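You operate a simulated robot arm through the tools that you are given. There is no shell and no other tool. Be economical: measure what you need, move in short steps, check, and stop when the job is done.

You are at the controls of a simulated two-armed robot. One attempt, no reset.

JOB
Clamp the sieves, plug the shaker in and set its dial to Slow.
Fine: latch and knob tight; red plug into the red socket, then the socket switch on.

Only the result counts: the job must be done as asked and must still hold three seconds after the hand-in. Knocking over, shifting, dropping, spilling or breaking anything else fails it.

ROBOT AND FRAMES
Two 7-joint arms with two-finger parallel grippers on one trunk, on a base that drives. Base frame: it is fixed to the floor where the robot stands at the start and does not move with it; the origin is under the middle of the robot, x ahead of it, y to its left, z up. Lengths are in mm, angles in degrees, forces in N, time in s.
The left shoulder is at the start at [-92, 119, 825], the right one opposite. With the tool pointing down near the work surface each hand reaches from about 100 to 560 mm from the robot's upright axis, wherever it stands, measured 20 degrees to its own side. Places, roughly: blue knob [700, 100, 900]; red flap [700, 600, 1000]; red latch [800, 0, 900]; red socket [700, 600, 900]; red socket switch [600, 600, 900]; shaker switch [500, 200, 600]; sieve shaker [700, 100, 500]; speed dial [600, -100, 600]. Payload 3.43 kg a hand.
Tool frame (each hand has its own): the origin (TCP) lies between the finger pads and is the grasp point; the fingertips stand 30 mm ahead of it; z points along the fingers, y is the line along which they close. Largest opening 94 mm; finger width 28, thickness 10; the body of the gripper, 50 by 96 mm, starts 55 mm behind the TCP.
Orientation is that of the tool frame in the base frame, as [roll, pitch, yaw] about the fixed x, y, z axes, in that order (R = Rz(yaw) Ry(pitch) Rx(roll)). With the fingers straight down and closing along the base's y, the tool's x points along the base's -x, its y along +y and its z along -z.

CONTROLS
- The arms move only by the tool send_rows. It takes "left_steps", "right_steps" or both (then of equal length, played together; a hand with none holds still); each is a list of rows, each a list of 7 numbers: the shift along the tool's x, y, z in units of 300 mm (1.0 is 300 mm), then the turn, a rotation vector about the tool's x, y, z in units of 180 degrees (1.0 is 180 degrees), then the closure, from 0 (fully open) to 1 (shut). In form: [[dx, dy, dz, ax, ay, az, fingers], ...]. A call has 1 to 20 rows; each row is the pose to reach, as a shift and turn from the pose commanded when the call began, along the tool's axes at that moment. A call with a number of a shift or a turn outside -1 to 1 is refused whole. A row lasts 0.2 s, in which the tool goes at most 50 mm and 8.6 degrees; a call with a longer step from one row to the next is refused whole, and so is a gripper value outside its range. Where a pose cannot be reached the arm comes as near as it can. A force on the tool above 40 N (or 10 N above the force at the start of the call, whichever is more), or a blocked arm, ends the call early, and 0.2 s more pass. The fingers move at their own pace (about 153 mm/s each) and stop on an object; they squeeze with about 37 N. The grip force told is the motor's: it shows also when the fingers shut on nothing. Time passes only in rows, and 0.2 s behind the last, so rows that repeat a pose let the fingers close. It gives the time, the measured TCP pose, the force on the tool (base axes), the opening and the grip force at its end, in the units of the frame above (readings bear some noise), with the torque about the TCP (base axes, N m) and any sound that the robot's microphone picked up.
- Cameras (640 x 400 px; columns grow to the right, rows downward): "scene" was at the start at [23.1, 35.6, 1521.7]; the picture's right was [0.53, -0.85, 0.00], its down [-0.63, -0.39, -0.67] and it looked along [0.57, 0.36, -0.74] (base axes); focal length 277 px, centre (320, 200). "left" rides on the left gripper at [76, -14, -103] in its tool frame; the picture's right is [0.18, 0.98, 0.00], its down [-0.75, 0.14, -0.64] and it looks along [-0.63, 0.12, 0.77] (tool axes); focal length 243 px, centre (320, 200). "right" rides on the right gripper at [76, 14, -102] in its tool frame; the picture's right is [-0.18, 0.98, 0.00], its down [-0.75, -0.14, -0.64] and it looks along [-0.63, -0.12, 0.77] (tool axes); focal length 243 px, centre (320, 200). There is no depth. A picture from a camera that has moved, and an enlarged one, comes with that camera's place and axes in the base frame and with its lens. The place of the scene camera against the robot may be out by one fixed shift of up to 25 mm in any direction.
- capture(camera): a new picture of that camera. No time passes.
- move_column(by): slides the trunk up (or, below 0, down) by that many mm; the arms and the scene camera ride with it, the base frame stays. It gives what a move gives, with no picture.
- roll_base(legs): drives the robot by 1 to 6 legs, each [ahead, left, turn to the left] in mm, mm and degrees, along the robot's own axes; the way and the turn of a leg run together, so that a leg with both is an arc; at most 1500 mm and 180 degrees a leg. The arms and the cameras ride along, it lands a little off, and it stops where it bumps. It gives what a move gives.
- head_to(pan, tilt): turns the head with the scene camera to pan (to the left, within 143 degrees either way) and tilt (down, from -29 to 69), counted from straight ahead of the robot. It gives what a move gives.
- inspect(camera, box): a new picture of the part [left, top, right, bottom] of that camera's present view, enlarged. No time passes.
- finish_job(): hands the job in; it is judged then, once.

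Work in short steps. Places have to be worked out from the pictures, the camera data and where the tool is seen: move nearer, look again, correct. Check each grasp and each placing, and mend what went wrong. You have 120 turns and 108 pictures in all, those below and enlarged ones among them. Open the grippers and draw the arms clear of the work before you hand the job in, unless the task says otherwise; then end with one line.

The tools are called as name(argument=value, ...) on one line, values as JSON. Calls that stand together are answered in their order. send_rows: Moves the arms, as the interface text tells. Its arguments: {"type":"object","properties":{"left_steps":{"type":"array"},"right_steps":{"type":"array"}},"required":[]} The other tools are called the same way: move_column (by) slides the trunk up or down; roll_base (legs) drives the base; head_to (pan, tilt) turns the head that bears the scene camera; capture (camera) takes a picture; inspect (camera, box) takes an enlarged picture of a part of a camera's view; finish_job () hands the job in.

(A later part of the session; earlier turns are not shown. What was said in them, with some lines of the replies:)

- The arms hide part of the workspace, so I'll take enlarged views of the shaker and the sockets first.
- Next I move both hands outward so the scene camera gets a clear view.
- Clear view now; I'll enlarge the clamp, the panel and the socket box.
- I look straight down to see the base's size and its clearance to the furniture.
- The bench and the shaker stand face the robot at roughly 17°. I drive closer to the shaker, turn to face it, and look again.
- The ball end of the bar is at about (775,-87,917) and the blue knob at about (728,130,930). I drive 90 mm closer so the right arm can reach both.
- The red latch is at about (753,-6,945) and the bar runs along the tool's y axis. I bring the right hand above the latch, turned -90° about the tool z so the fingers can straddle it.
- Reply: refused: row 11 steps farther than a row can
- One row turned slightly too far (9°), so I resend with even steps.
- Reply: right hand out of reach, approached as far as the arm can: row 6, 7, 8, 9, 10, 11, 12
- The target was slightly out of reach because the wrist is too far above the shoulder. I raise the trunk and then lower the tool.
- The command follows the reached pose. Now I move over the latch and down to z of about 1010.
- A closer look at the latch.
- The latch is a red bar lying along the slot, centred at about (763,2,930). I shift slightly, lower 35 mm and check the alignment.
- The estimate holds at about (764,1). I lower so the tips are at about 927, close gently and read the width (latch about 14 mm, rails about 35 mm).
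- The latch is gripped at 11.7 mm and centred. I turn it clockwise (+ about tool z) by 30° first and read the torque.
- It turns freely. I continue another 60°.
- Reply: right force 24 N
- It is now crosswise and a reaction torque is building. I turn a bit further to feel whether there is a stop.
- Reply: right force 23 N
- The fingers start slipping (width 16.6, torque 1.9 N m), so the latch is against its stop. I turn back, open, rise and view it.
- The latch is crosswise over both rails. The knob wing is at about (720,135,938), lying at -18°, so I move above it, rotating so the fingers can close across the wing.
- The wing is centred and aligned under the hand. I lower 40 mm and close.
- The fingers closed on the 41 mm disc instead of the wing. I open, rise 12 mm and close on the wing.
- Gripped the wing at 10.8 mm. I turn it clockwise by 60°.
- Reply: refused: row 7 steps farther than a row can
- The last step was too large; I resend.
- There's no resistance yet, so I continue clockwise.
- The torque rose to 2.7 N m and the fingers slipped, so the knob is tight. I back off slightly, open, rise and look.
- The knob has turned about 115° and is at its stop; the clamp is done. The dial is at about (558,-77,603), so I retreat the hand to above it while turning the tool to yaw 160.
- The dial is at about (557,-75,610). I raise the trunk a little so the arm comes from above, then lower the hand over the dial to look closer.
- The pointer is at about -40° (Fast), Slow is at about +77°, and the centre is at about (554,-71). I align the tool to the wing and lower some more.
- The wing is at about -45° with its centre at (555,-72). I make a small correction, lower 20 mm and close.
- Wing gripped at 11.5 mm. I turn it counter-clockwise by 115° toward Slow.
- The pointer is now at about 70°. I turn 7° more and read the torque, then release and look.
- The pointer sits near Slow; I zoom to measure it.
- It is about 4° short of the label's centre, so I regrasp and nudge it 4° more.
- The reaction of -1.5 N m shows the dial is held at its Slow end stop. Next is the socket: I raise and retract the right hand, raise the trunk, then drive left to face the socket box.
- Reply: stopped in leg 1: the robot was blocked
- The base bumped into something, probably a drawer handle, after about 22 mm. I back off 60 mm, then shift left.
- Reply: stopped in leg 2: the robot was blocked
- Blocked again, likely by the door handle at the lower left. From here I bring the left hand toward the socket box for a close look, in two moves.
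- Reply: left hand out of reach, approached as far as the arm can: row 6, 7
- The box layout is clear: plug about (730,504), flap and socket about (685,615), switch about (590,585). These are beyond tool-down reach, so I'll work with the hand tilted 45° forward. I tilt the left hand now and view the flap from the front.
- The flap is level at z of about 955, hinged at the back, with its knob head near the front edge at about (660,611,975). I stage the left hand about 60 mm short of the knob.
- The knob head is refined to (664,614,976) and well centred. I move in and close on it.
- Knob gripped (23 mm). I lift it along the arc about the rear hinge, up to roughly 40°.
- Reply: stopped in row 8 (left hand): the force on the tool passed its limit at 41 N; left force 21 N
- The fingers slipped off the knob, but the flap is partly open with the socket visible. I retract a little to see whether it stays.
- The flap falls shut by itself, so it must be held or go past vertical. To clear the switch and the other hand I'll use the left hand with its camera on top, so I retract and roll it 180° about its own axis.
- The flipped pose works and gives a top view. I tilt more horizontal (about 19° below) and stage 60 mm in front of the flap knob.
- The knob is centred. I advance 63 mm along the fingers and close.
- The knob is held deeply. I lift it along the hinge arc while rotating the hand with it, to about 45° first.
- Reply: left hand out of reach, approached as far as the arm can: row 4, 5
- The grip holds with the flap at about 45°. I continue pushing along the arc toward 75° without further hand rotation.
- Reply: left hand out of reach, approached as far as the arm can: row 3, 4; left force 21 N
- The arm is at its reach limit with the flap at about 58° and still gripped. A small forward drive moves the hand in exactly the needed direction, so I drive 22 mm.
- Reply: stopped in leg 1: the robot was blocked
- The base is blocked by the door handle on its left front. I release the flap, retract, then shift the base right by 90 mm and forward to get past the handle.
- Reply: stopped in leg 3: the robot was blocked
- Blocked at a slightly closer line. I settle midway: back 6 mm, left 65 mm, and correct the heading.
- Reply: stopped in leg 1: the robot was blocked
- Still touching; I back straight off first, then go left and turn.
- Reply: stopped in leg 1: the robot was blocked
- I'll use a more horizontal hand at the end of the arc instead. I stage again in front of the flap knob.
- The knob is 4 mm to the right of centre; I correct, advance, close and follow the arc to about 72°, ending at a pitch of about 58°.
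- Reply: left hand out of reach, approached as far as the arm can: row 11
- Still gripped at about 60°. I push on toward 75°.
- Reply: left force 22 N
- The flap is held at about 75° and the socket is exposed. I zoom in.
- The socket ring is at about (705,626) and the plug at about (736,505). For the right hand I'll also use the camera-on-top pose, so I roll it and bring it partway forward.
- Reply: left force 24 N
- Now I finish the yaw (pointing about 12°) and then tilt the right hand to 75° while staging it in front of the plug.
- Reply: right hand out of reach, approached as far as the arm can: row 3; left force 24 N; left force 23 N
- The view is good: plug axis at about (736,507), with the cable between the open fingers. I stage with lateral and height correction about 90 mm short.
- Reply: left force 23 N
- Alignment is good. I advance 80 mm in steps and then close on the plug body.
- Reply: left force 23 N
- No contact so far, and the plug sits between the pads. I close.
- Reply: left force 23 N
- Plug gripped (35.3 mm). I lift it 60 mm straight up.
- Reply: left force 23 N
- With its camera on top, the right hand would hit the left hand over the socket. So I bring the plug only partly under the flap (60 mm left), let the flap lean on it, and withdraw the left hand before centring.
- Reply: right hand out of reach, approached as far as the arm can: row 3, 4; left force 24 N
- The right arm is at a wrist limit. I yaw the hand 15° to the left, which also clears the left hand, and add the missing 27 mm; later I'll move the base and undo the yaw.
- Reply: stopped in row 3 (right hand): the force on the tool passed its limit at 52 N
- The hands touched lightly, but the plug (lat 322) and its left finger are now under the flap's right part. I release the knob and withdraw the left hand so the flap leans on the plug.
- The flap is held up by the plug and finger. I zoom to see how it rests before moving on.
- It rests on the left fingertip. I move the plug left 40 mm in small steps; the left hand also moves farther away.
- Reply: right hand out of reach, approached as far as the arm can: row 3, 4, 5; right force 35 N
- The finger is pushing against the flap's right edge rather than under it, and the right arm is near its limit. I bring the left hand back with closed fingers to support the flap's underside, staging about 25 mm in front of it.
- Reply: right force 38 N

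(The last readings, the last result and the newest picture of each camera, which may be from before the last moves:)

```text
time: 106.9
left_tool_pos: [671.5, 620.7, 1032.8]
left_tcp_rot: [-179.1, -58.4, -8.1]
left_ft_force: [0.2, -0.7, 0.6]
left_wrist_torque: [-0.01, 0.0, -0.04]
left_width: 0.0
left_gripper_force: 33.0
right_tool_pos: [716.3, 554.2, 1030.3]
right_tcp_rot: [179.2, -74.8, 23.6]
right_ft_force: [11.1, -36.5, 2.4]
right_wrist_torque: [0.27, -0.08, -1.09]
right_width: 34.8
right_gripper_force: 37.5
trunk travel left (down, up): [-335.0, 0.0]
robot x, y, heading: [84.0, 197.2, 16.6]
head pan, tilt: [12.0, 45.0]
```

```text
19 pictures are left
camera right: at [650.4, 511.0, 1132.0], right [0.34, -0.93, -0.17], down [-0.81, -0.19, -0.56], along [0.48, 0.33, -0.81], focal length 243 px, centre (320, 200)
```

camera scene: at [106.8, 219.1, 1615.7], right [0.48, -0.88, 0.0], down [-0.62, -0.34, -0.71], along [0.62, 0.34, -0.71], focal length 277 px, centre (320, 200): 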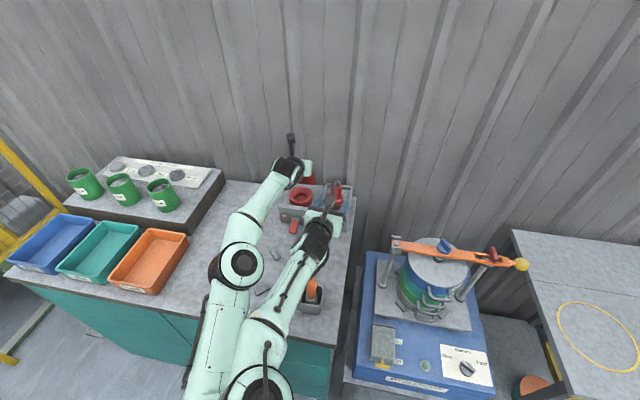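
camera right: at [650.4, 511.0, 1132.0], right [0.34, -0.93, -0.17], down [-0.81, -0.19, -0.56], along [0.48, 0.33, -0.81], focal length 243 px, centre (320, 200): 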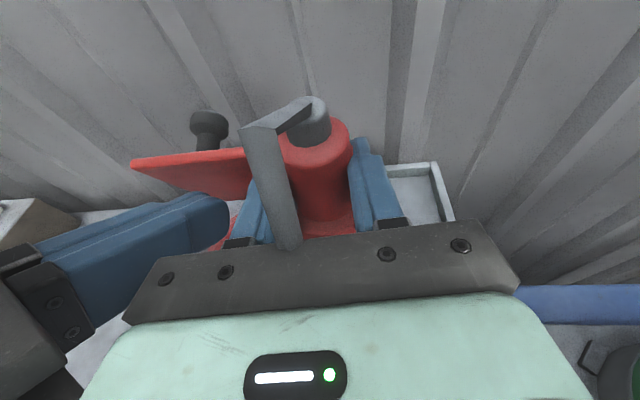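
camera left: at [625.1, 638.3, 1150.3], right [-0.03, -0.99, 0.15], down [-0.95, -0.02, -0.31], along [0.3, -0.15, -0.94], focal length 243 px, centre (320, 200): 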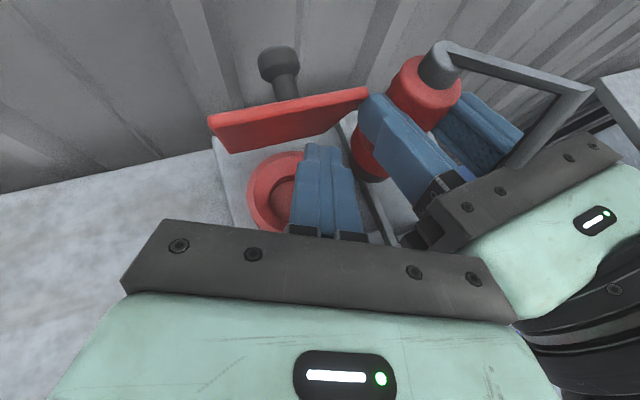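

The left camera shows the flap edge against the right fingertip and my left fingers under the flap. I push the left fingertips forward to raise the flap, easing the right hand 5 mm off the edge.

send_rows(left_steps=[[0.015, -0.013, 0.024, 0, 0, 0, 1], [0.03, -0.026, 0.048, 0, 0, 0, 1], [0.044, -0.039, 0.072, 0, 0, 0, 1], [0.053, -0.047, 0.087, 0, 0, 0, 1], [0.062, -0.055, 0.101, 0, 0, 0, 1], [0.071, -0.063, 0.116, 0, 0, 0, 1]], right_steps=[[0, 0, 0, 0, 0, 0, 1], [0, 0, 0, 0, 0, 0, 1], [0, 0.005, 0, 0, 0, 0, 1], [0, 0.011, 0, 0, 0, 0, 1], [0, 0.017, 0, 0, 0, 0, 1], [0, 0.017, 0, 0, 0, 0, 1]])

capture(camera="left")

```text
time: 108.3
left_tool_pos: [710.9, 638.6, 1031.5]
left_tcp_rot: [-179.6, -58.4, -7.6]
left_ft_force: [-0.4, 0.1, 0.0]
left_wrist_torque: [0.0, -0.01, -0.01]
left_width: 0.0
left_gripper_force: 32.9
right_tool_pos: [709.4, 564.1, 1032.3]
right_tcp_rot: [178.8, -74.8, 25.3]
right_ft_force: [-0.8, 0.2, -0.6]
right_wrist_torque: [0.0, 0.02, 0.0]
right_width: 34.8
right_gripper_force: 36.6
trunk travel left (down, up): [-335.0, 0.0]
robot x, y, heading: [81.5, 199.5, 16.7]
head pan, tilt: [12.0, 45.0]
```

```text
18 pictures are left
camera left: at [664.4, 658.0, 1149.6], right [-0.03, -0.99, 0.15], down [-0.95, -0.02, -0.31], along [0.31, -0.15, -0.94], focal length 243 px, centre (320, 200)
```

left: 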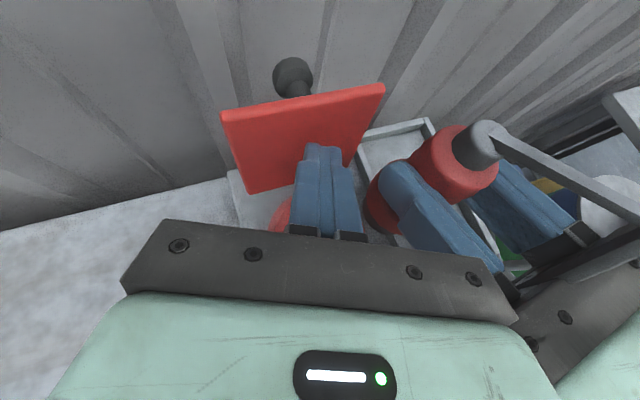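

The flap is now fully supported by the left fingers, with no spring force. I drive the base 32 mm left so that both hands shift and the plug goes properly under the flap.

roll_base(legs=[[0, 32, 0]])

capture(camera="left")

```text
time: 109.0
left_tool_pos: [712.0, 637.4, 1031.8]
left_tcp_rot: [-179.5, -58.4, -8.0]
left_ft_force: [-0.1, 0.3, -0.3]
left_wrist_torque: [0.02, 0.0, 0.0]
left_width: 0.0
left_gripper_force: 32.9
right_tool_pos: [711.5, 561.4, 1031.1]
right_tcp_rot: [178.8, -74.7, 25.0]
right_ft_force: [0.0, 0.2, -1.9]
right_wrist_torque: [-0.05, 0.0, 0.01]
right_width: 34.8
right_gripper_force: 37.0
trunk travel left (down, up): [-335.0, 0.0]
robot x, y, heading: [77.7, 194.1, 16.6]
head pan, tilt: [12.0, 45.0]
stopped in leg 1: the robot was blocked; the commanded pose is now the measured one
```

```text
17 pictures are left
camera left: at [665.7, 656.7, 1149.7], right [-0.03, -0.99, 0.15], down [-0.95, -0.01, -0.31], along [0.31, -0.16, -0.94], focal length 243 px, centre (320, 200)
```

left: 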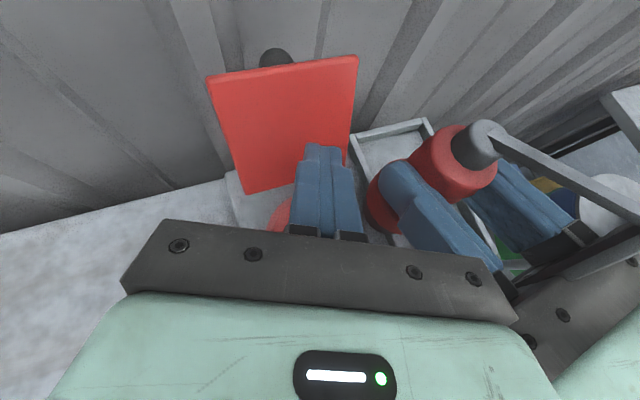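

The base was blocked, but the flap has swung past upright and may stay there. I withdraw the left hand a bit to test.

send_rows(left_steps=[[-0.03, 0.0, -0.05, 0, 0, 0, 1], [-0.05, -0.03, -0.12, 0, 0, 0, 1], [-0.05, -0.06, -0.2, 0, 0, 0, 1], [0.0, -0.1, -0.3, 0, 0, 0, 1], [0.0, -0.1, -0.3, 0, 0, 0, 1]])

capture(camera="left")

```text
time: 110.2
left_tool_pos: [639.6, 677.3, 1080.5]
left_tcp_rot: [-179.4, -58.4, -8.0]
left_ft_force: [0.8, -0.4, -0.7]
left_wrist_torque: [0.01, 0.02, -0.02]
left_width: 0.3
left_gripper_force: 33.5
right_tool_pos: [711.8, 561.4, 1032.2]
right_tcp_rot: [178.8, -74.7, 24.8]
right_ft_force: [-0.3, 0.0, -0.9]
right_wrist_torque: [-0.03, 0.04, -0.02]
right_width: 34.5
right_gripper_force: 36.9
trunk travel left (down, up): [-335.0, 0.0]
robot x, y, heading: [80.7, 200.9, 16.7]
head pan, tilt: [12.0, 45.0]
```

```text
16 pictures are left
camera left: at [593.5, 696.5, 1197.6], right [-0.03, -0.99, 0.15], down [-0.95, -0.01, -0.31], along [0.3, -0.16, -0.94], focal length 243 px, centre (320, 200)
```

left: 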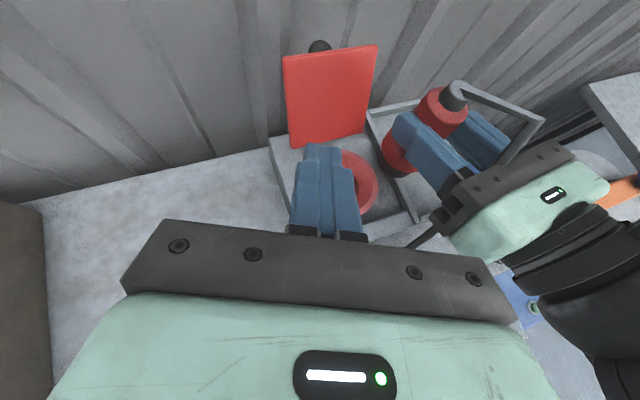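

The flap stays open by itself. I move the left hand well away, raise the plug slightly, and drive the base left for better right-arm reach.

send_rows(left_steps=[[0.05, -0.1, -0.08, 0, 0, 0, 1], [0.1, -0.2, -0.16, 0, 0, 0, 1], [0.15, -0.3, -0.24, 0, 0, 0, 1], [0.2, -0.4, -0.32, 0, 0, 0, 1], [0.2, -0.5, -0.4, 0, 0, 0, 1]], right_steps=[[0.02, 0, -0.02, 0, 0, 0, 1], [0.04, 0, -0.04, 0, 0, 0, 1], [0.06, 0, -0.06, 0, 0, 0, 1], [0.08, 0, -0.08, 0, 0, 0, 1], [0.095, 0, -0.095, 0, 0, 0, 1]])

roll_base(legs=[[-20, 0, 0], [0, 60, 0]])

capture(camera="left")

```text
time: 111.4
left_tool_pos: [580.4, 769.6, 1153.6]
left_tcp_rot: [-179.6, -58.4, -8.0]
left_ft_force: [0.0, -0.2, -0.3]
left_wrist_torque: [-0.01, -0.01, 0.01]
left_width: 0.0
left_gripper_force: 32.9
left hand out of reach, approached as far as the arm can: row 3, 4, 5
right_tool_pos: [692.9, 554.5, 1066.6]
right_tcp_rot: [178.8, -74.6, 25.0]
right_ft_force: [0.6, -0.4, -1.5]
right_wrist_torque: [-0.04, -0.01, 0.05]
right_width: 34.7
right_gripper_force: 37.0
trunk travel left (down, up): [-335.0, 0.0]
robot x, y, heading: [79.1, 202.7, 16.4]
head pan, tilt: [12.0, 45.0]
```

```text
time: 113.0
left_tool_pos: [544.3, 819.2, 1153.9]
left_tcp_rot: [-179.5, -58.4, -8.1]
left_ft_force: [-0.1, 0.5, -0.7]
left_wrist_torque: [-0.01, 0.02, -0.02]
left_width: 0.0
left_gripper_force: 33.4
right_tool_pos: [658.4, 604.7, 1067.0]
right_tcp_rot: [178.8, -74.9, 24.8]
right_ft_force: [-0.9, -0.5, -2.3]
right_wrist_torque: [0.0, 0.0, 0.0]
right_width: 34.3
right_gripper_force: 36.6
trunk travel left (down, up): [-335.0, 0.0]
robot x, y, heading: [40.0, 252.3, 16.4]
head pan, tilt: [12.0, 45.0]
```

```text
15 pictures are left
camera left: at [499.1, 838.8, 1271.3], right [-0.04, -0.99, 0.15], down [-0.95, -0.01, -0.31], along [0.3, -0.16, -0.94], focal length 243 px, centre (320, 200)
```

left: 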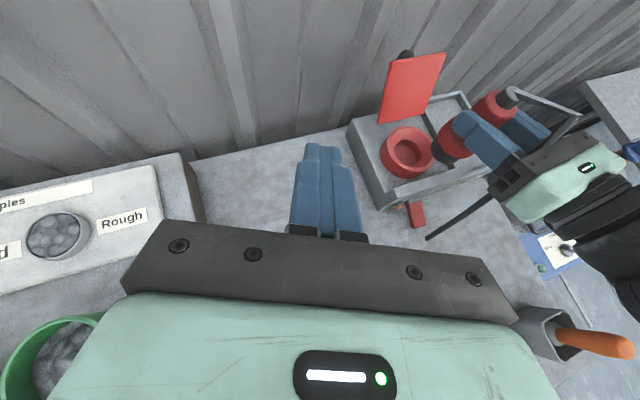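

The plug is close to being in line with the socket. I drive forward to close the gap and see how far the right arm gets.

roll_base(legs=[[24, 8, 0]])

```text
time: 114.0
left_tool_pos: [563.5, 830.5, 1151.4]
left_tcp_rot: [-179.8, -58.4, -8.2]
left_ft_force: [-0.4, -0.1, 0.0]
left_wrist_torque: [0.01, 0.0, -0.03]
left_width: 0.0
left_gripper_force: 32.6
right_tool_pos: [673.2, 614.4, 1063.5]
right_tcp_rot: [178.5, -74.5, 24.9]
right_ft_force: [-0.6, -1.2, -0.6]
right_wrist_torque: [0.0, 0.01, -0.01]
right_width: 34.7
right_gripper_force: 37.4
trunk travel left (down, up): [-335.0, 0.0]
robot x, y, heading: [57.6, 261.1, 16.3]
head pan, tilt: [12.0, 45.0]
stopped in leg 1: the robot was blocked; the commanded pose is now the measured one
```

The plug is now nearly over the socket (about 18 mm short). I check with the left camera and the scene camera.

inspect(camera="left", box=[320, 30, 580, 240])

inspect(camera="scene", box=[260, 110, 400, 250])

```text
1.90 times, centred on (450, 135) of left
camera zoom: at [517.2, 849.7, 1270.1], right [-0.04, -0.99, 0.15], down [-0.95, -0.01, -0.31], along [0.3, -0.16, -0.94], focal length 462 px, centre (72, 324)
```

zoom: 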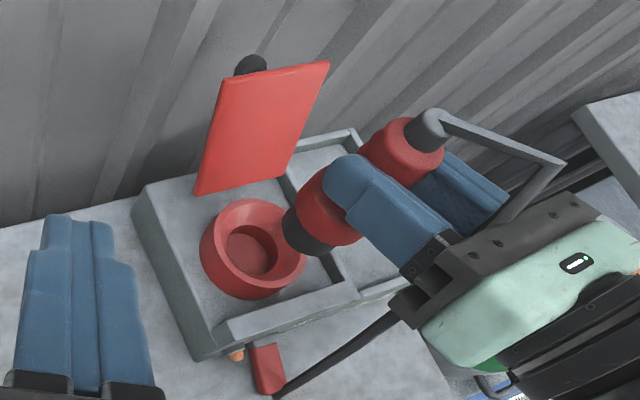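

```text
2.86 times, centred on (330, 180) of scene
camera zoom: at [87.7, 283.0, 1615.8], right [0.47, -0.88, 0.0], down [-0.62, -0.34, -0.71], along [0.62, 0.33, -0.71], focal length 791 px, centre (291, 257)
```

zoom: 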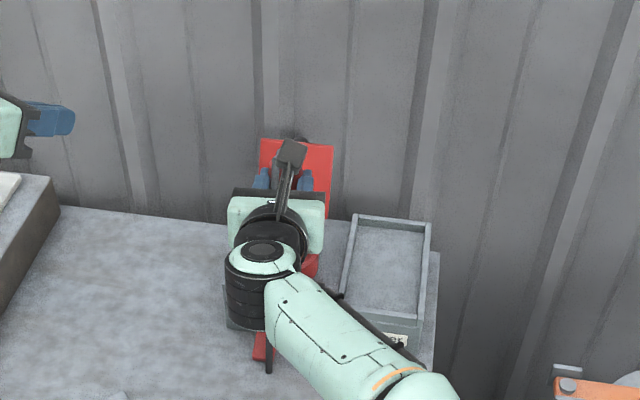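

Relative to the ring (about (697,628)), the nose is off by roughly (10,8) mm. I shift accordingly and lower 30 mm to hover just above the ring.

send_rows(right_steps=[[-0.02, -0.004, 0.02, 0, 0, 0, 1], [-0.05, -0.008, 0.045, 0, 0, 0, 1], [-0.085, -0.008, 0.067, 0, 0, 0, 1]])

inspect(camera="left", box=[320, 30, 580, 240])

```text
time: 114.8
left_tool_pos: [561.5, 830.4, 1151.9]
left_tcp_rot: [-179.6, -58.4, -8.2]
left_ft_force: [-1.0, 1.3, 0.3]
left_wrist_torque: [0.0, 0.01, 0.03]
left_width: 0.0
left_gripper_force: 33.0
right_tool_pos: [683.0, 620.3, 1034.5]
right_tcp_rot: [178.8, -74.7, 24.7]
right_ft_force: [-0.5, 0.2, -1.9]
right_wrist_torque: [0.02, 0.02, -0.01]
right_width: 34.5
right_gripper_force: 37.4
trunk travel left (down, up): [-335.0, 0.0]
robot x, y, heading: [52.5, 258.4, 16.3]
head pan, tilt: [12.0, 45.0]
```

```text
1.90 times, centred on (450, 135) of left
camera zoom: at [515.4, 848.9, 1270.5], right [-0.04, -0.99, 0.15], down [-0.95, -0.01, -0.31], along [0.3, -0.16, -0.94], focal length 462 px, centre (72, 324)
```

zoom: 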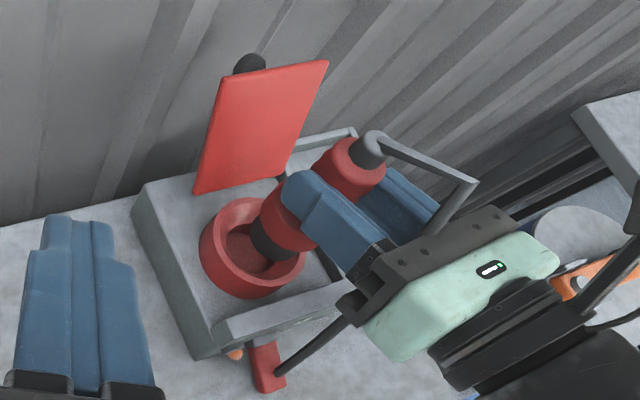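

inspect(camera="left", box=[395, 100, 475, 170])

```text
5.71 times, centred on (435, 135) of left
camera zoom: at [515.4, 848.9, 1270.5], right [-0.04, -0.99, 0.15], down [-0.95, -0.01, -0.31], along [0.3, -0.16, -0.94], focal length 1386 px, centre (-337, 571)
```

zoom: 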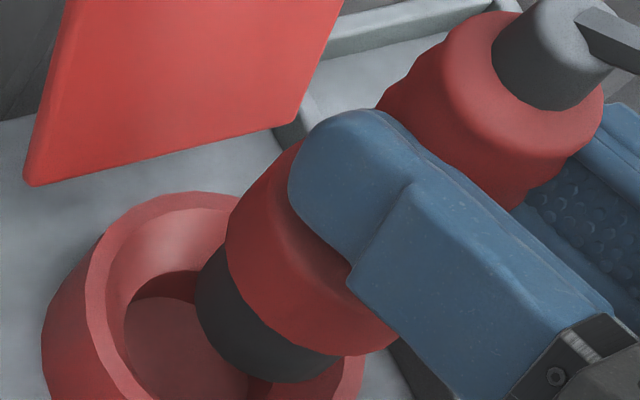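

The views agree if the nose is still about 25 mm above the ring; then the remaining error is about 10 mm forward. I move 9 mm forward, lower 15 mm and look again.

send_rows(right_steps=[[-0.01, 0.01, 0.03, 0, 0, 0, 1], [-0.041, 0.01, 0.041, 0, 0, 0, 1]])

inspect(camera="left", box=[385, 100, 475, 180])

```text
time: 115.4
left_tool_pos: [562.0, 829.0, 1152.3]
left_tcp_rot: [-179.5, -58.4, -8.2]
left_ft_force: [1.0, 0.1, 1.2]
left_wrist_torque: [-0.02, 0.0, 0.0]
left_width: 0.2
left_gripper_force: 33.0
right_tool_pos: [690.8, 622.3, 1020.8]
right_tcp_rot: [178.7, -74.6, 24.7]
right_ft_force: [0.5, -0.1, -2.1]
right_wrist_torque: [-0.02, -0.01, -0.01]
right_width: 34.3
right_gripper_force: 36.9
trunk travel left (down, up): [-335.0, 0.0]
robot x, y, heading: [56.2, 258.9, 16.0]
head pan, tilt: [12.0, 45.0]
```

```text
5.00 times, centred on (430, 140) of left
camera zoom: at [515.4, 848.7, 1270.7], right [-0.04, -0.99, 0.15], down [-0.95, -0.01, -0.31], along [0.3, -0.16, -0.94], focal length 1213 px, centre (-230, 500)
```

zoom: 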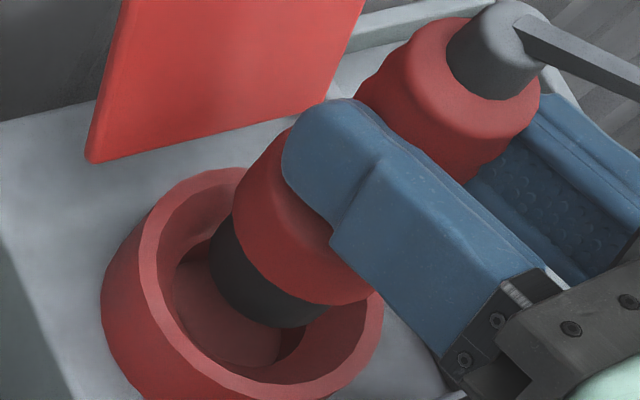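

The nose is at about rim level and within a few mm of centre. I lower 8 mm with a small correction and feel for contact.

send_rows(right_steps=[[-0.01, -0.01, 0.002, 0, 0, 0, 1], [-0.018, -0.01, 0.003, 0, 0, 0, 1], [-0.026, -0.01, 0.005, 0, 0, 0, 1]])

inspect(camera="left", box=[385, 100, 475, 180])

```text
time: 116.2
left_tool_pos: [562.1, 829.5, 1152.3]
left_tcp_rot: [-179.6, -58.3, -8.2]
left_ft_force: [0.0, 0.8, -0.4]
left_wrist_torque: [-0.01, 0.0, -0.02]
left_width: 0.1
left_gripper_force: 32.7
right_tool_pos: [691.2, 623.9, 1012.4]
right_tcp_rot: [178.5, -74.7, 25.0]
right_ft_force: [0.2, -0.2, -1.2]
right_wrist_torque: [-0.01, -0.01, 0.02]
right_width: 34.4
right_gripper_force: 36.6
trunk travel left (down, up): [-335.0, 0.0]
robot x, y, heading: [54.3, 261.1, 16.2]
head pan, tilt: [12.0, 45.0]
```

```text
5.00 times, centred on (430, 140) of left
camera zoom: at [515.4, 848.8, 1270.6], right [-0.04, -0.99, 0.15], down [-0.95, -0.01, -0.31], along [0.3, -0.16, -0.94], focal length 1213 px, centre (-230, 500)
```

zoom: 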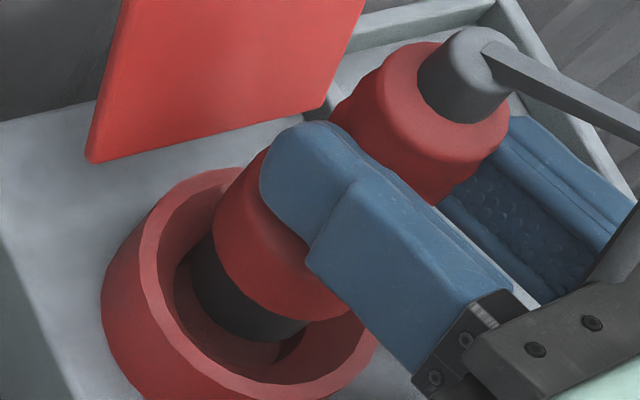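

It is entering the ring with no contact force. I continue down 10 mm, watching the force.

send_rows(right_steps=[[-0.008, 0, 0.002, 0, 0, 0, 1], [-0.016, 0, 0.0045, 0, 0, 0, 1], [-0.024, 0, 0.0067, 0, 0, 0, 1], [-0.032, 0, 0.009, 0, 0, 0, 1]])

inspect(camera="left", box=[385, 100, 475, 180])

```text
time: 117.2
left_tool_pos: [561.5, 829.3, 1153.4]
left_tcp_rot: [-179.6, -58.5, -8.3]
left_ft_force: [-0.3, 0.7, -0.5]
left_wrist_torque: [-0.01, 0.01, 0.0]
left_width: 0.0
left_gripper_force: 32.9
right_tool_pos: [689.3, 624.2, 1004.6]
right_tcp_rot: [178.8, -74.9, 24.6]
right_ft_force: [-2.5, 0.4, 7.2]
right_wrist_torque: [0.09, -0.01, 0.02]
right_width: 34.4
right_gripper_force: 36.8
trunk travel left (down, up): [-335.0, 0.0]
robot x, y, heading: [59.1, 267.0, 16.4]
head pan, tilt: [12.0, 45.0]
```

```text
5.00 times, centred on (430, 140) of left
camera zoom: at [514.4, 848.3, 1271.6], right [-0.04, -0.99, 0.15], down [-0.95, -0.01, -0.31], along [0.3, -0.16, -0.94], focal length 1213 px, centre (-230, 500)
```

zoom: 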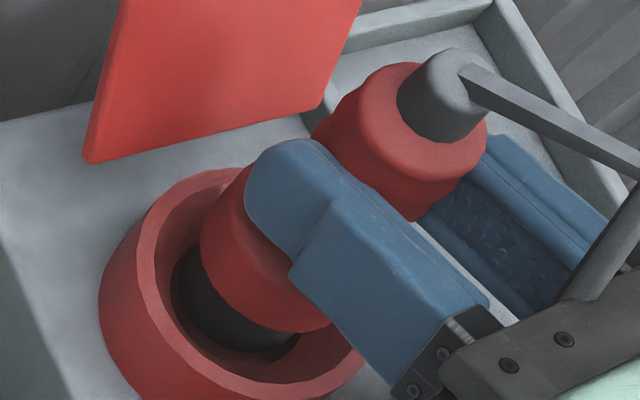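

Light contact (7 N), and the gap is on the robot's side. I shift 4 mm back toward the robot and press a bit lower.

send_rows(right_steps=[[-0.002, -0.002, -0.01, 0, 0, 0, 1], [-0.012, -0.003, -0.011, 0, 0, 0, 1], [-0.022, -0.003, -0.009, 0, 0, 0, 1], [-0.032, -0.003, -0.006, 0, 0, 0, 1]])

```text
time: 118.2
left_tool_pos: [560.6, 829.9, 1152.0]
left_tcp_rot: [-179.6, -58.4, -8.2]
left_ft_force: [0.8, -0.4, -1.6]
left_wrist_torque: [-0.03, 0.02, -0.04]
left_width: 0.2
left_gripper_force: 32.9
right_tool_pos: [686.3, 623.3, 993.5]
right_tcp_rot: [178.6, -74.7, 24.9]
right_ft_force: [1.5, -0.1, -0.1]
right_wrist_torque: [0.02, 0.01, 0.01]
right_width: 34.3
right_gripper_force: 37.1
trunk travel left (down, up): [-335.0, 0.0]
robot x, y, heading: [57.8, 263.2, 16.3]
head pan, tilt: [12.0, 45.0]
```

It slid in freely (z 993, no force). I continue pressing down.

send_rows(right_steps=[[-0.012, 0, 0.003, 0, 0, 0, 1], [-0.024, 0, 0.006, 0, 0, 0, 1], [-0.036, 0, 0.01, 0, 0, 0, 1], [-0.048, 0, 0.013, 0, 0, 0, 1]])

inspect(camera="left", box=[385, 100, 475, 180])

```text
time: 119.3
left_tool_pos: [558.6, 829.2, 1152.2]
left_tcp_rot: [-179.6, -58.4, -8.2]
left_ft_force: [0.0, 0.6, -0.4]
left_wrist_torque: [0.01, 0.0, 0.01]
left_width: 0.0
left_gripper_force: 33.3
right_tool_pos: [687.8, 622.6, 992.4]
right_tcp_rot: [179.1, -75.9, 24.3]
right_ft_force: [-3.3, 0.5, 10.2]
right_wrist_torque: [0.08, -0.09, 0.02]
right_width: 34.6
right_gripper_force: 37.5
trunk travel left (down, up): [-335.0, 0.0]
robot x, y, heading: [54.1, 261.7, 16.5]
head pan, tilt: [12.0, 45.0]
stopped in row 4 (right hand): the force on the tool passed its limit at 41 N (the readings are from after the stop); the commanded pose is now the measured one
```

```text
5.00 times, centred on (430, 140) of left
camera zoom: at [513.7, 847.8, 1270.2], right [-0.04, -0.99, 0.15], down [-0.95, -0.01, -0.31], along [0.3, -0.16, -0.94], focal length 1213 px, centre (-230, 500)
```

zoom: 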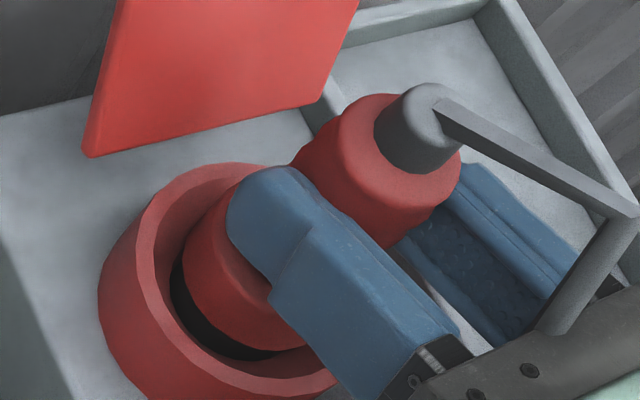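

It stopped at z 992 with 41 N: either seated or needing the original yaw. I turn it back 12° about its axis and press again.

send_rows(right_steps=[[0, -0.003, 0, -0.02, 0, 0.0055, 1], [0, -0.006, 0, -0.04, 0, 0.011, 1], [0, -0.01, 0, -0.0643, 0, 0.0175, 1], [-0.015, -0.01, 0.004, -0.0643, 0, 0.0175, 1], [-0.025, -0.01, 0.007, -0.0643, 0, 0.0175, 1], [-0.035, -0.01, 0.01, -0.0643, 0, 0.0175, 1]])

```text
time: 119.9
left_tool_pos: [561.4, 830.5, 1151.1]
left_tcp_rot: [-179.7, -58.4, -8.1]
left_ft_force: [0.1, -0.1, -0.8]
left_wrist_torque: [0.0, 0.0, 0.02]
left_width: 0.1
left_gripper_force: 32.6
right_tool_pos: [686.4, 620.9, 992.8]
right_tcp_rot: [-178.3, -76.2, 16.3]
right_ft_force: [10.5, 14.0, 4.0]
right_wrist_torque: [0.85, -0.76, 0.3]
right_width: 34.3
right_gripper_force: 36.6
right hand out of reach, approached as far as the arm can: row 2, 3
trunk travel left (down, up): [-335.0, 0.0]
robot x, y, heading: [54.8, 260.5, 16.5]
head pan, tilt: [12.0, 45.0]
stopped in row 3 (right hand): the force on the tool passed its limit at 44 N (the readings are from after the stop); the commanded pose is now the measured one
```

The yaw is now 16° but the arm is at its limit. I press straight down from here.

send_rows(right_steps=[[-0.01, 0.004, 0.003, 0, 0, 0, 1], [-0.02, 0.004, 0.005, 0, 0, 0, 1], [-0.03, 0.004, 0.008, 0, 0, 0, 1], [-0.04, 0.004, 0.011, 0, 0, 0, 1]])

capture(camera="left")

```text
time: 120.8
left_tool_pos: [559.2, 829.2, 1152.0]
left_tcp_rot: [-179.7, -58.4, -8.1]
left_ft_force: [0.1, 0.6, -0.8]
left_wrist_torque: [-0.02, 0.03, 0.01]
left_width: 0.1
left_gripper_force: 33.2
right_tool_pos: [684.0, 621.5, 993.6]
right_tcp_rot: [-177.7, -77.1, 15.9]
right_ft_force: [0.5, 5.0, 8.4]
right_wrist_torque: [0.23, -0.13, 0.07]
right_width: 34.7
right_gripper_force: 37.2
trunk travel left (down, up): [-335.0, 0.0]
robot x, y, heading: [56.8, 260.5, 16.6]
head pan, tilt: [12.0, 45.0]
stopped in row 4 (right hand): the force on the tool passed its limit at 41 N (the readings are from after the stop); the commanded pose is now the measured one
```

```text
6 pictures are left
camera left: at [513.5, 849.0, 1269.8], right [-0.04, -0.99, 0.15], down [-0.95, -0.01, -0.31], along [0.3, -0.16, -0.94], focal length 243 px, centre (320, 200)
```

left: 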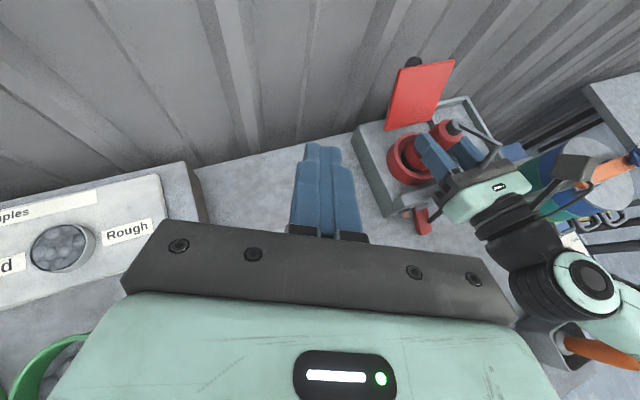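

The depth equals the tray-floor depth (same TCP z of 993 as in the holder), so the plug is bottomed in the socket. I release it and withdraw the right hand.

send_rows(right_steps=[[0.006, 0, -0.002, 0, 0, 0, 0.5], [0.006, 0, -0.002, 0, 0, 0, 0.4], [0.006, 0, -0.06, 0, 0, 0, 0.4], [0.006, 0, -0.15, 0, 0, 0, 0.4], [0.006, 0, -0.25, 0, 0, 0, 0.4], [0.05, 0.05, -0.38, 0, 0, 0, 0.4]])

inspect(camera="left", box=[350, 50, 490, 250])

```text
time: 122.2
left_tool_pos: [559.4, 828.9, 1153.3]
left_tcp_rot: [-179.5, -58.5, -8.2]
left_ft_force: [0.2, -0.5, 0.0]
left_wrist_torque: [0.0, -0.01, 0.03]
left_width: 0.0
left_gripper_force: 33.1
right_tool_pos: [590.3, 571.4, 1031.4]
right_tcp_rot: [-178.1, -76.9, 16.0]
right_ft_force: [-0.4, -0.5, 0.5]
right_wrist_torque: [-0.06, -0.01, 0.01]
right_width: 56.5
right_gripper_force: 0.2
trunk travel left (down, up): [-335.0, 0.0]
robot x, y, heading: [58.6, 263.4, 16.3]
head pan, tilt: [12.0, 45.0]
```

```text
2.00 times, centred on (420, 150) of left
camera zoom: at [513.8, 848.5, 1271.4], right [-0.04, -0.99, 0.15], down [-0.95, -0.01, -0.31], along [0.3, -0.16, -0.94], focal length 485 px, centre (120, 300)
```

zoom: 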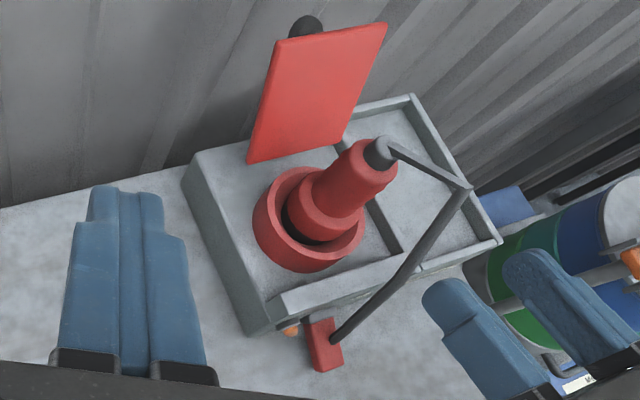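

The plug stands upright in the socket and the flap stays open. Next is the switch: its lever runs from about (619,602,901) out to (577,587,878). I stage the right hand in front of it, pitched at 60°.

send_rows(right_steps=[[-0.05, -0.02, -0.09, 0, -0.024, 0, 0.4], [-0.16, -0.04, -0.11, 0, -0.047, 0, 0.4], [-0.28, -0.06, -0.105, 0, -0.07, 0, 0.4], [-0.392, -0.06, -0.098, 0, -0.094, 0, 0.4]])

capture(camera="right")

```text
time: 123.2
left_tool_pos: [560.7, 830.2, 1153.1]
left_tcp_rot: [-179.7, -58.3, -8.0]
left_ft_force: [0.3, -0.6, 0.0]
left_wrist_torque: [-0.02, 0.04, -0.02]
left_width: 0.0
left_gripper_force: 33.2
right_tool_pos: [531.3, 573.1, 922.9]
right_tcp_rot: [-179.3, -59.8, 17.1]
right_ft_force: [0.5, 0.0, -0.4]
right_wrist_torque: [0.02, -0.05, 0.0]
right_width: 56.3
right_gripper_force: 0.1
trunk travel left (down, up): [-335.0, 0.0]
robot x, y, heading: [57.8, 264.7, 16.3]
head pan, tilt: [12.0, 45.0]
```

```text
4 pictures are left
camera right: at [488.6, 543.6, 1040.6], right [0.21, -0.96, -0.17], down [-0.93, -0.15, -0.33], along [0.29, 0.23, -0.93], focal length 243 px, centre (320, 200)
```

right: 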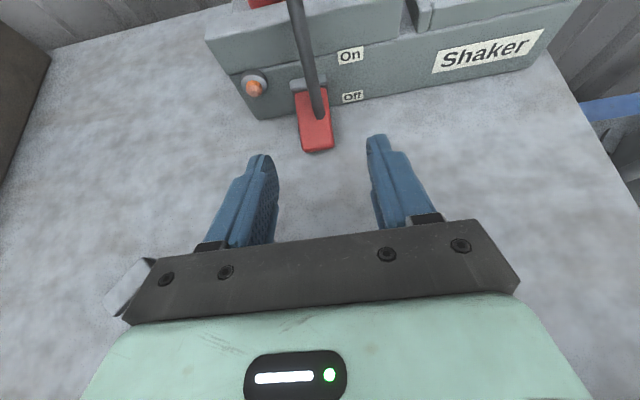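

The lever is 5 mm left of centre. I correct, advance 50 mm and close on it.

send_rows(right_steps=[[0, -0.016, 0.06, 0, 0, 0, 0.4], [0, -0.016, 0.12, 0, 0, 0, 0.4], [0, -0.016, 0.167, 0, 0, 0, 0.4], [0, -0.016, 0.167, 0, 0, 0, 1], [0, -0.016, 0.167, 0, 0, 0, 1], [0, -0.016, 0.167, 0, 0, 0, 1]])

```text
time: 124.6
left_tool_pos: [560.5, 828.8, 1153.6]
left_tcp_rot: [-179.5, -58.3, -8.3]
left_ft_force: [0.4, 0.5, 0.3]
left_wrist_torque: [0.03, -0.02, -0.03]
left_width: 0.0
left_gripper_force: 32.7
right_tool_pos: [571.0, 591.2, 897.5]
right_tcp_rot: [-179.4, -59.9, 17.3]
right_ft_force: [1.4, -4.4, 0.3]
right_wrist_torque: [-0.59, -0.05, 0.46]
right_width: 25.1
right_gripper_force: 45.0
trunk travel left (down, up): [-335.0, 0.0]
robot x, y, heading: [54.9, 264.5, 16.5]
head pan, tilt: [12.0, 45.0]
```

Lever gripped (25 mm). I lift it along its arc to the On side.

send_rows(right_steps=[[0.016, 0, -0.015, 0, 0.02, 0, 1], [0.033, 0, -0.029, 0, 0.04, 0, 1], [0.055, 0, -0.039, 0, 0.06, 0, 1], [0.078, 0, -0.045, 0, 0.08, 0, 1], [0.096, 0, -0.048, 0, 0.1, 0, 1]])

```text
time: 125.8
left_tool_pos: [560.8, 829.8, 1152.7]
left_tcp_rot: [-179.7, -58.5, -8.2]
left_ft_force: [0.4, -0.2, 0.7]
left_wrist_torque: [0.0, 0.01, 0.01]
left_width: 0.0
left_gripper_force: 32.9
right_tool_pos: [570.5, 589.9, 925.0]
right_tcp_rot: [-177.7, -77.2, 15.6]
right_ft_force: [-11.6, -14.8, -21.8]
right_wrist_torque: [-0.74, 1.84, -0.21]
right_width: 25.4
right_gripper_force: 45.3
trunk travel left (down, up): [-335.0, 0.0]
robot x, y, heading: [59.1, 260.7, 16.5]
head pan, tilt: [12.0, 45.0]
```

The lever moved up about 27 mm and now resists, so it seems to be at its On stop. I open, pull back and take a look.

send_rows(right_steps=[[0, 0, 0, 0, 0, 0, 0.5], [0, 0, 0, 0, 0, 0, 0.4], [0, 0, -0.1, 0, 0, 0, 0.4], [0, 0, -0.2, 0, 0, 0, 0.4], [0, 0, -0.3, 0, 0, 0, 0.4]])

capture(camera="right")

```text
time: 127.0
left_tool_pos: [560.9, 829.6, 1151.9]
left_tcp_rot: [-179.6, -58.4, -8.1]
left_ft_force: [0.2, -0.3, 0.0]
left_wrist_torque: [0.01, 0.02, 0.05]
left_width: 0.0
left_gripper_force: 33.0
right_tool_pos: [490.0, 564.7, 949.3]
right_tcp_rot: [-177.9, -78.1, 16.0]
right_ft_force: [-0.1, -0.4, -0.1]
right_wrist_torque: [-0.02, 0.02, -0.01]
right_width: 56.3
right_gripper_force: 0.1
trunk travel left (down, up): [-335.0, 0.0]
robot x, y, heading: [57.8, 260.8, 16.7]
head pan, tilt: [12.0, 45.0]
```

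```text
3 pictures are left
camera right: at [414.6, 524.8, 1045.8], right [0.27, -0.95, -0.19], down [-0.79, -0.1, -0.6], along [0.55, 0.31, -0.78], focal length 243 px, centre (320, 200)
```

right: 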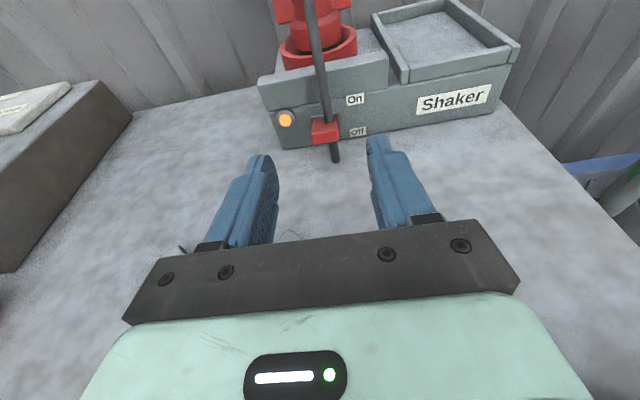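

The box lamp is now lit. I zoom to check the lever and the plug seating.

inspect(camera="right", box=[240, 0, 420, 170])

```text
2.35 times, centred on (330, 85) of right
camera zoom: at [414.6, 524.8, 1045.8], right [0.27, -0.95, -0.19], down [-0.79, -0.1, -0.6], along [0.55, 0.31, -0.78], focal length 571 px, centre (296, 471)
```

zoom: 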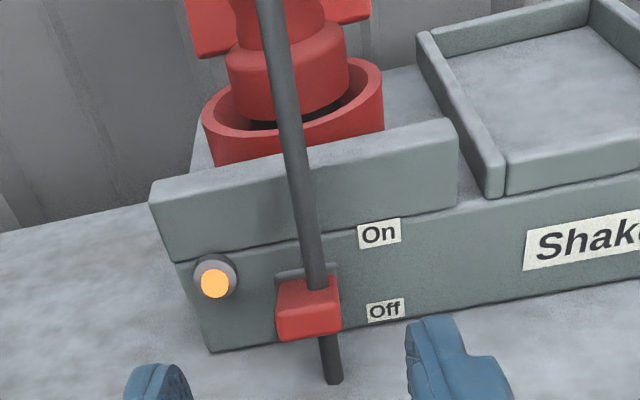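

The lever is up, the lamp is lit, and the plug is centred in the ring. I draw both arms clear with the grippers open.

send_rows(right_steps=[[0.12, 0, 0, 0, 0, 0, 0], [0.24, 0, 0, 0, 0, 0, 0], [0.36, 0, -0.06, 0, 0, 0, 0], [0.48, 0, -0.12, 0, 0, 0, 0], [0.55, 0, -0.2, 0, 0, 0, 0]], left_steps=[[0, 0, -0.08, 0, 0, 0, 0], [0, 0, -0.16, 0, 0, 0, 0], [0, 0, -0.24, 0, 0, 0, 0], [0, 0, -0.3, 0, 0, 0, 0], [0, 0, -0.3, 0, 0, 0, 0]])

head_to(pan=0, tilt=45)

capture(camera="scene")

```text
time: 128.2
left_tool_pos: [482.8, 839.8, 1199.0]
left_tcp_rot: [-179.6, -58.3, -8.3]
left_ft_force: [0.3, -1.0, -0.1]
left_wrist_torque: [0.02, 0.02, 0.0]
left_width: 93.9
left_gripper_force: 0.1
right_tool_pos: [465.7, 554.7, 1123.6]
right_tcp_rot: [-178.2, -77.9, 16.1]
right_ft_force: [-0.2, 1.2, 0.7]
right_wrist_torque: [-0.04, 0.0, -0.01]
right_width: 94.0
right_gripper_force: 0.0
trunk travel left (down, up): [-335.0, 0.0]
robot x, y, heading: [56.0, 257.9, 16.5]
head pan, tilt: [12.0, 45.0]
```

```text
time: 129.0
left_tool_pos: [484.8, 840.8, 1199.7]
left_tcp_rot: [-179.6, -58.4, -8.1]
left_ft_force: [-0.4, -0.9, 0.5]
left_wrist_torque: [-0.01, 0.01, 0.0]
left_width: 94.0
left_gripper_force: 0.1
right_tool_pos: [466.5, 554.7, 1122.7]
right_tcp_rot: [-178.0, -77.9, 16.0]
right_ft_force: [0.0, 0.4, -0.6]
right_wrist_torque: [-0.02, -0.02, 0.0]
right_width: 94.1
right_gripper_force: 0.0
trunk travel left (down, up): [-335.0, 0.0]
robot x, y, heading: [56.1, 261.5, 16.5]
head pan, tilt: [0.0, 45.0]
```

```text
1 pictures are left
camera scene: at [92.2, 266.3, 1615.7], right [0.28, -0.96, 0.0], down [-0.68, -0.2, -0.71], along [0.68, 0.2, -0.71], focal length 277 px, centre (320, 200)
```

scene: 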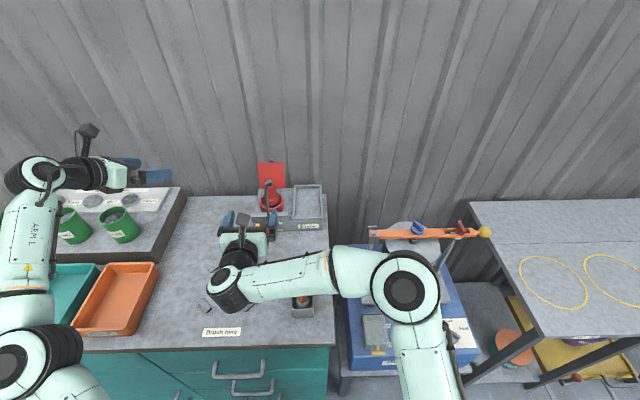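

The clamp is latched, the knob is tight, the dial is on Slow, the plug is in, the switch is on with its lamp lit, and both arms are clear. I hand the job in.

finish_job()

```text
The job is handed in.
```

I've handed the job in: the latch and blue knob are turned to their stops, and the dial is at Slow. The red plug is seated in the red socket, and the socket switch is on with its lamp lit.
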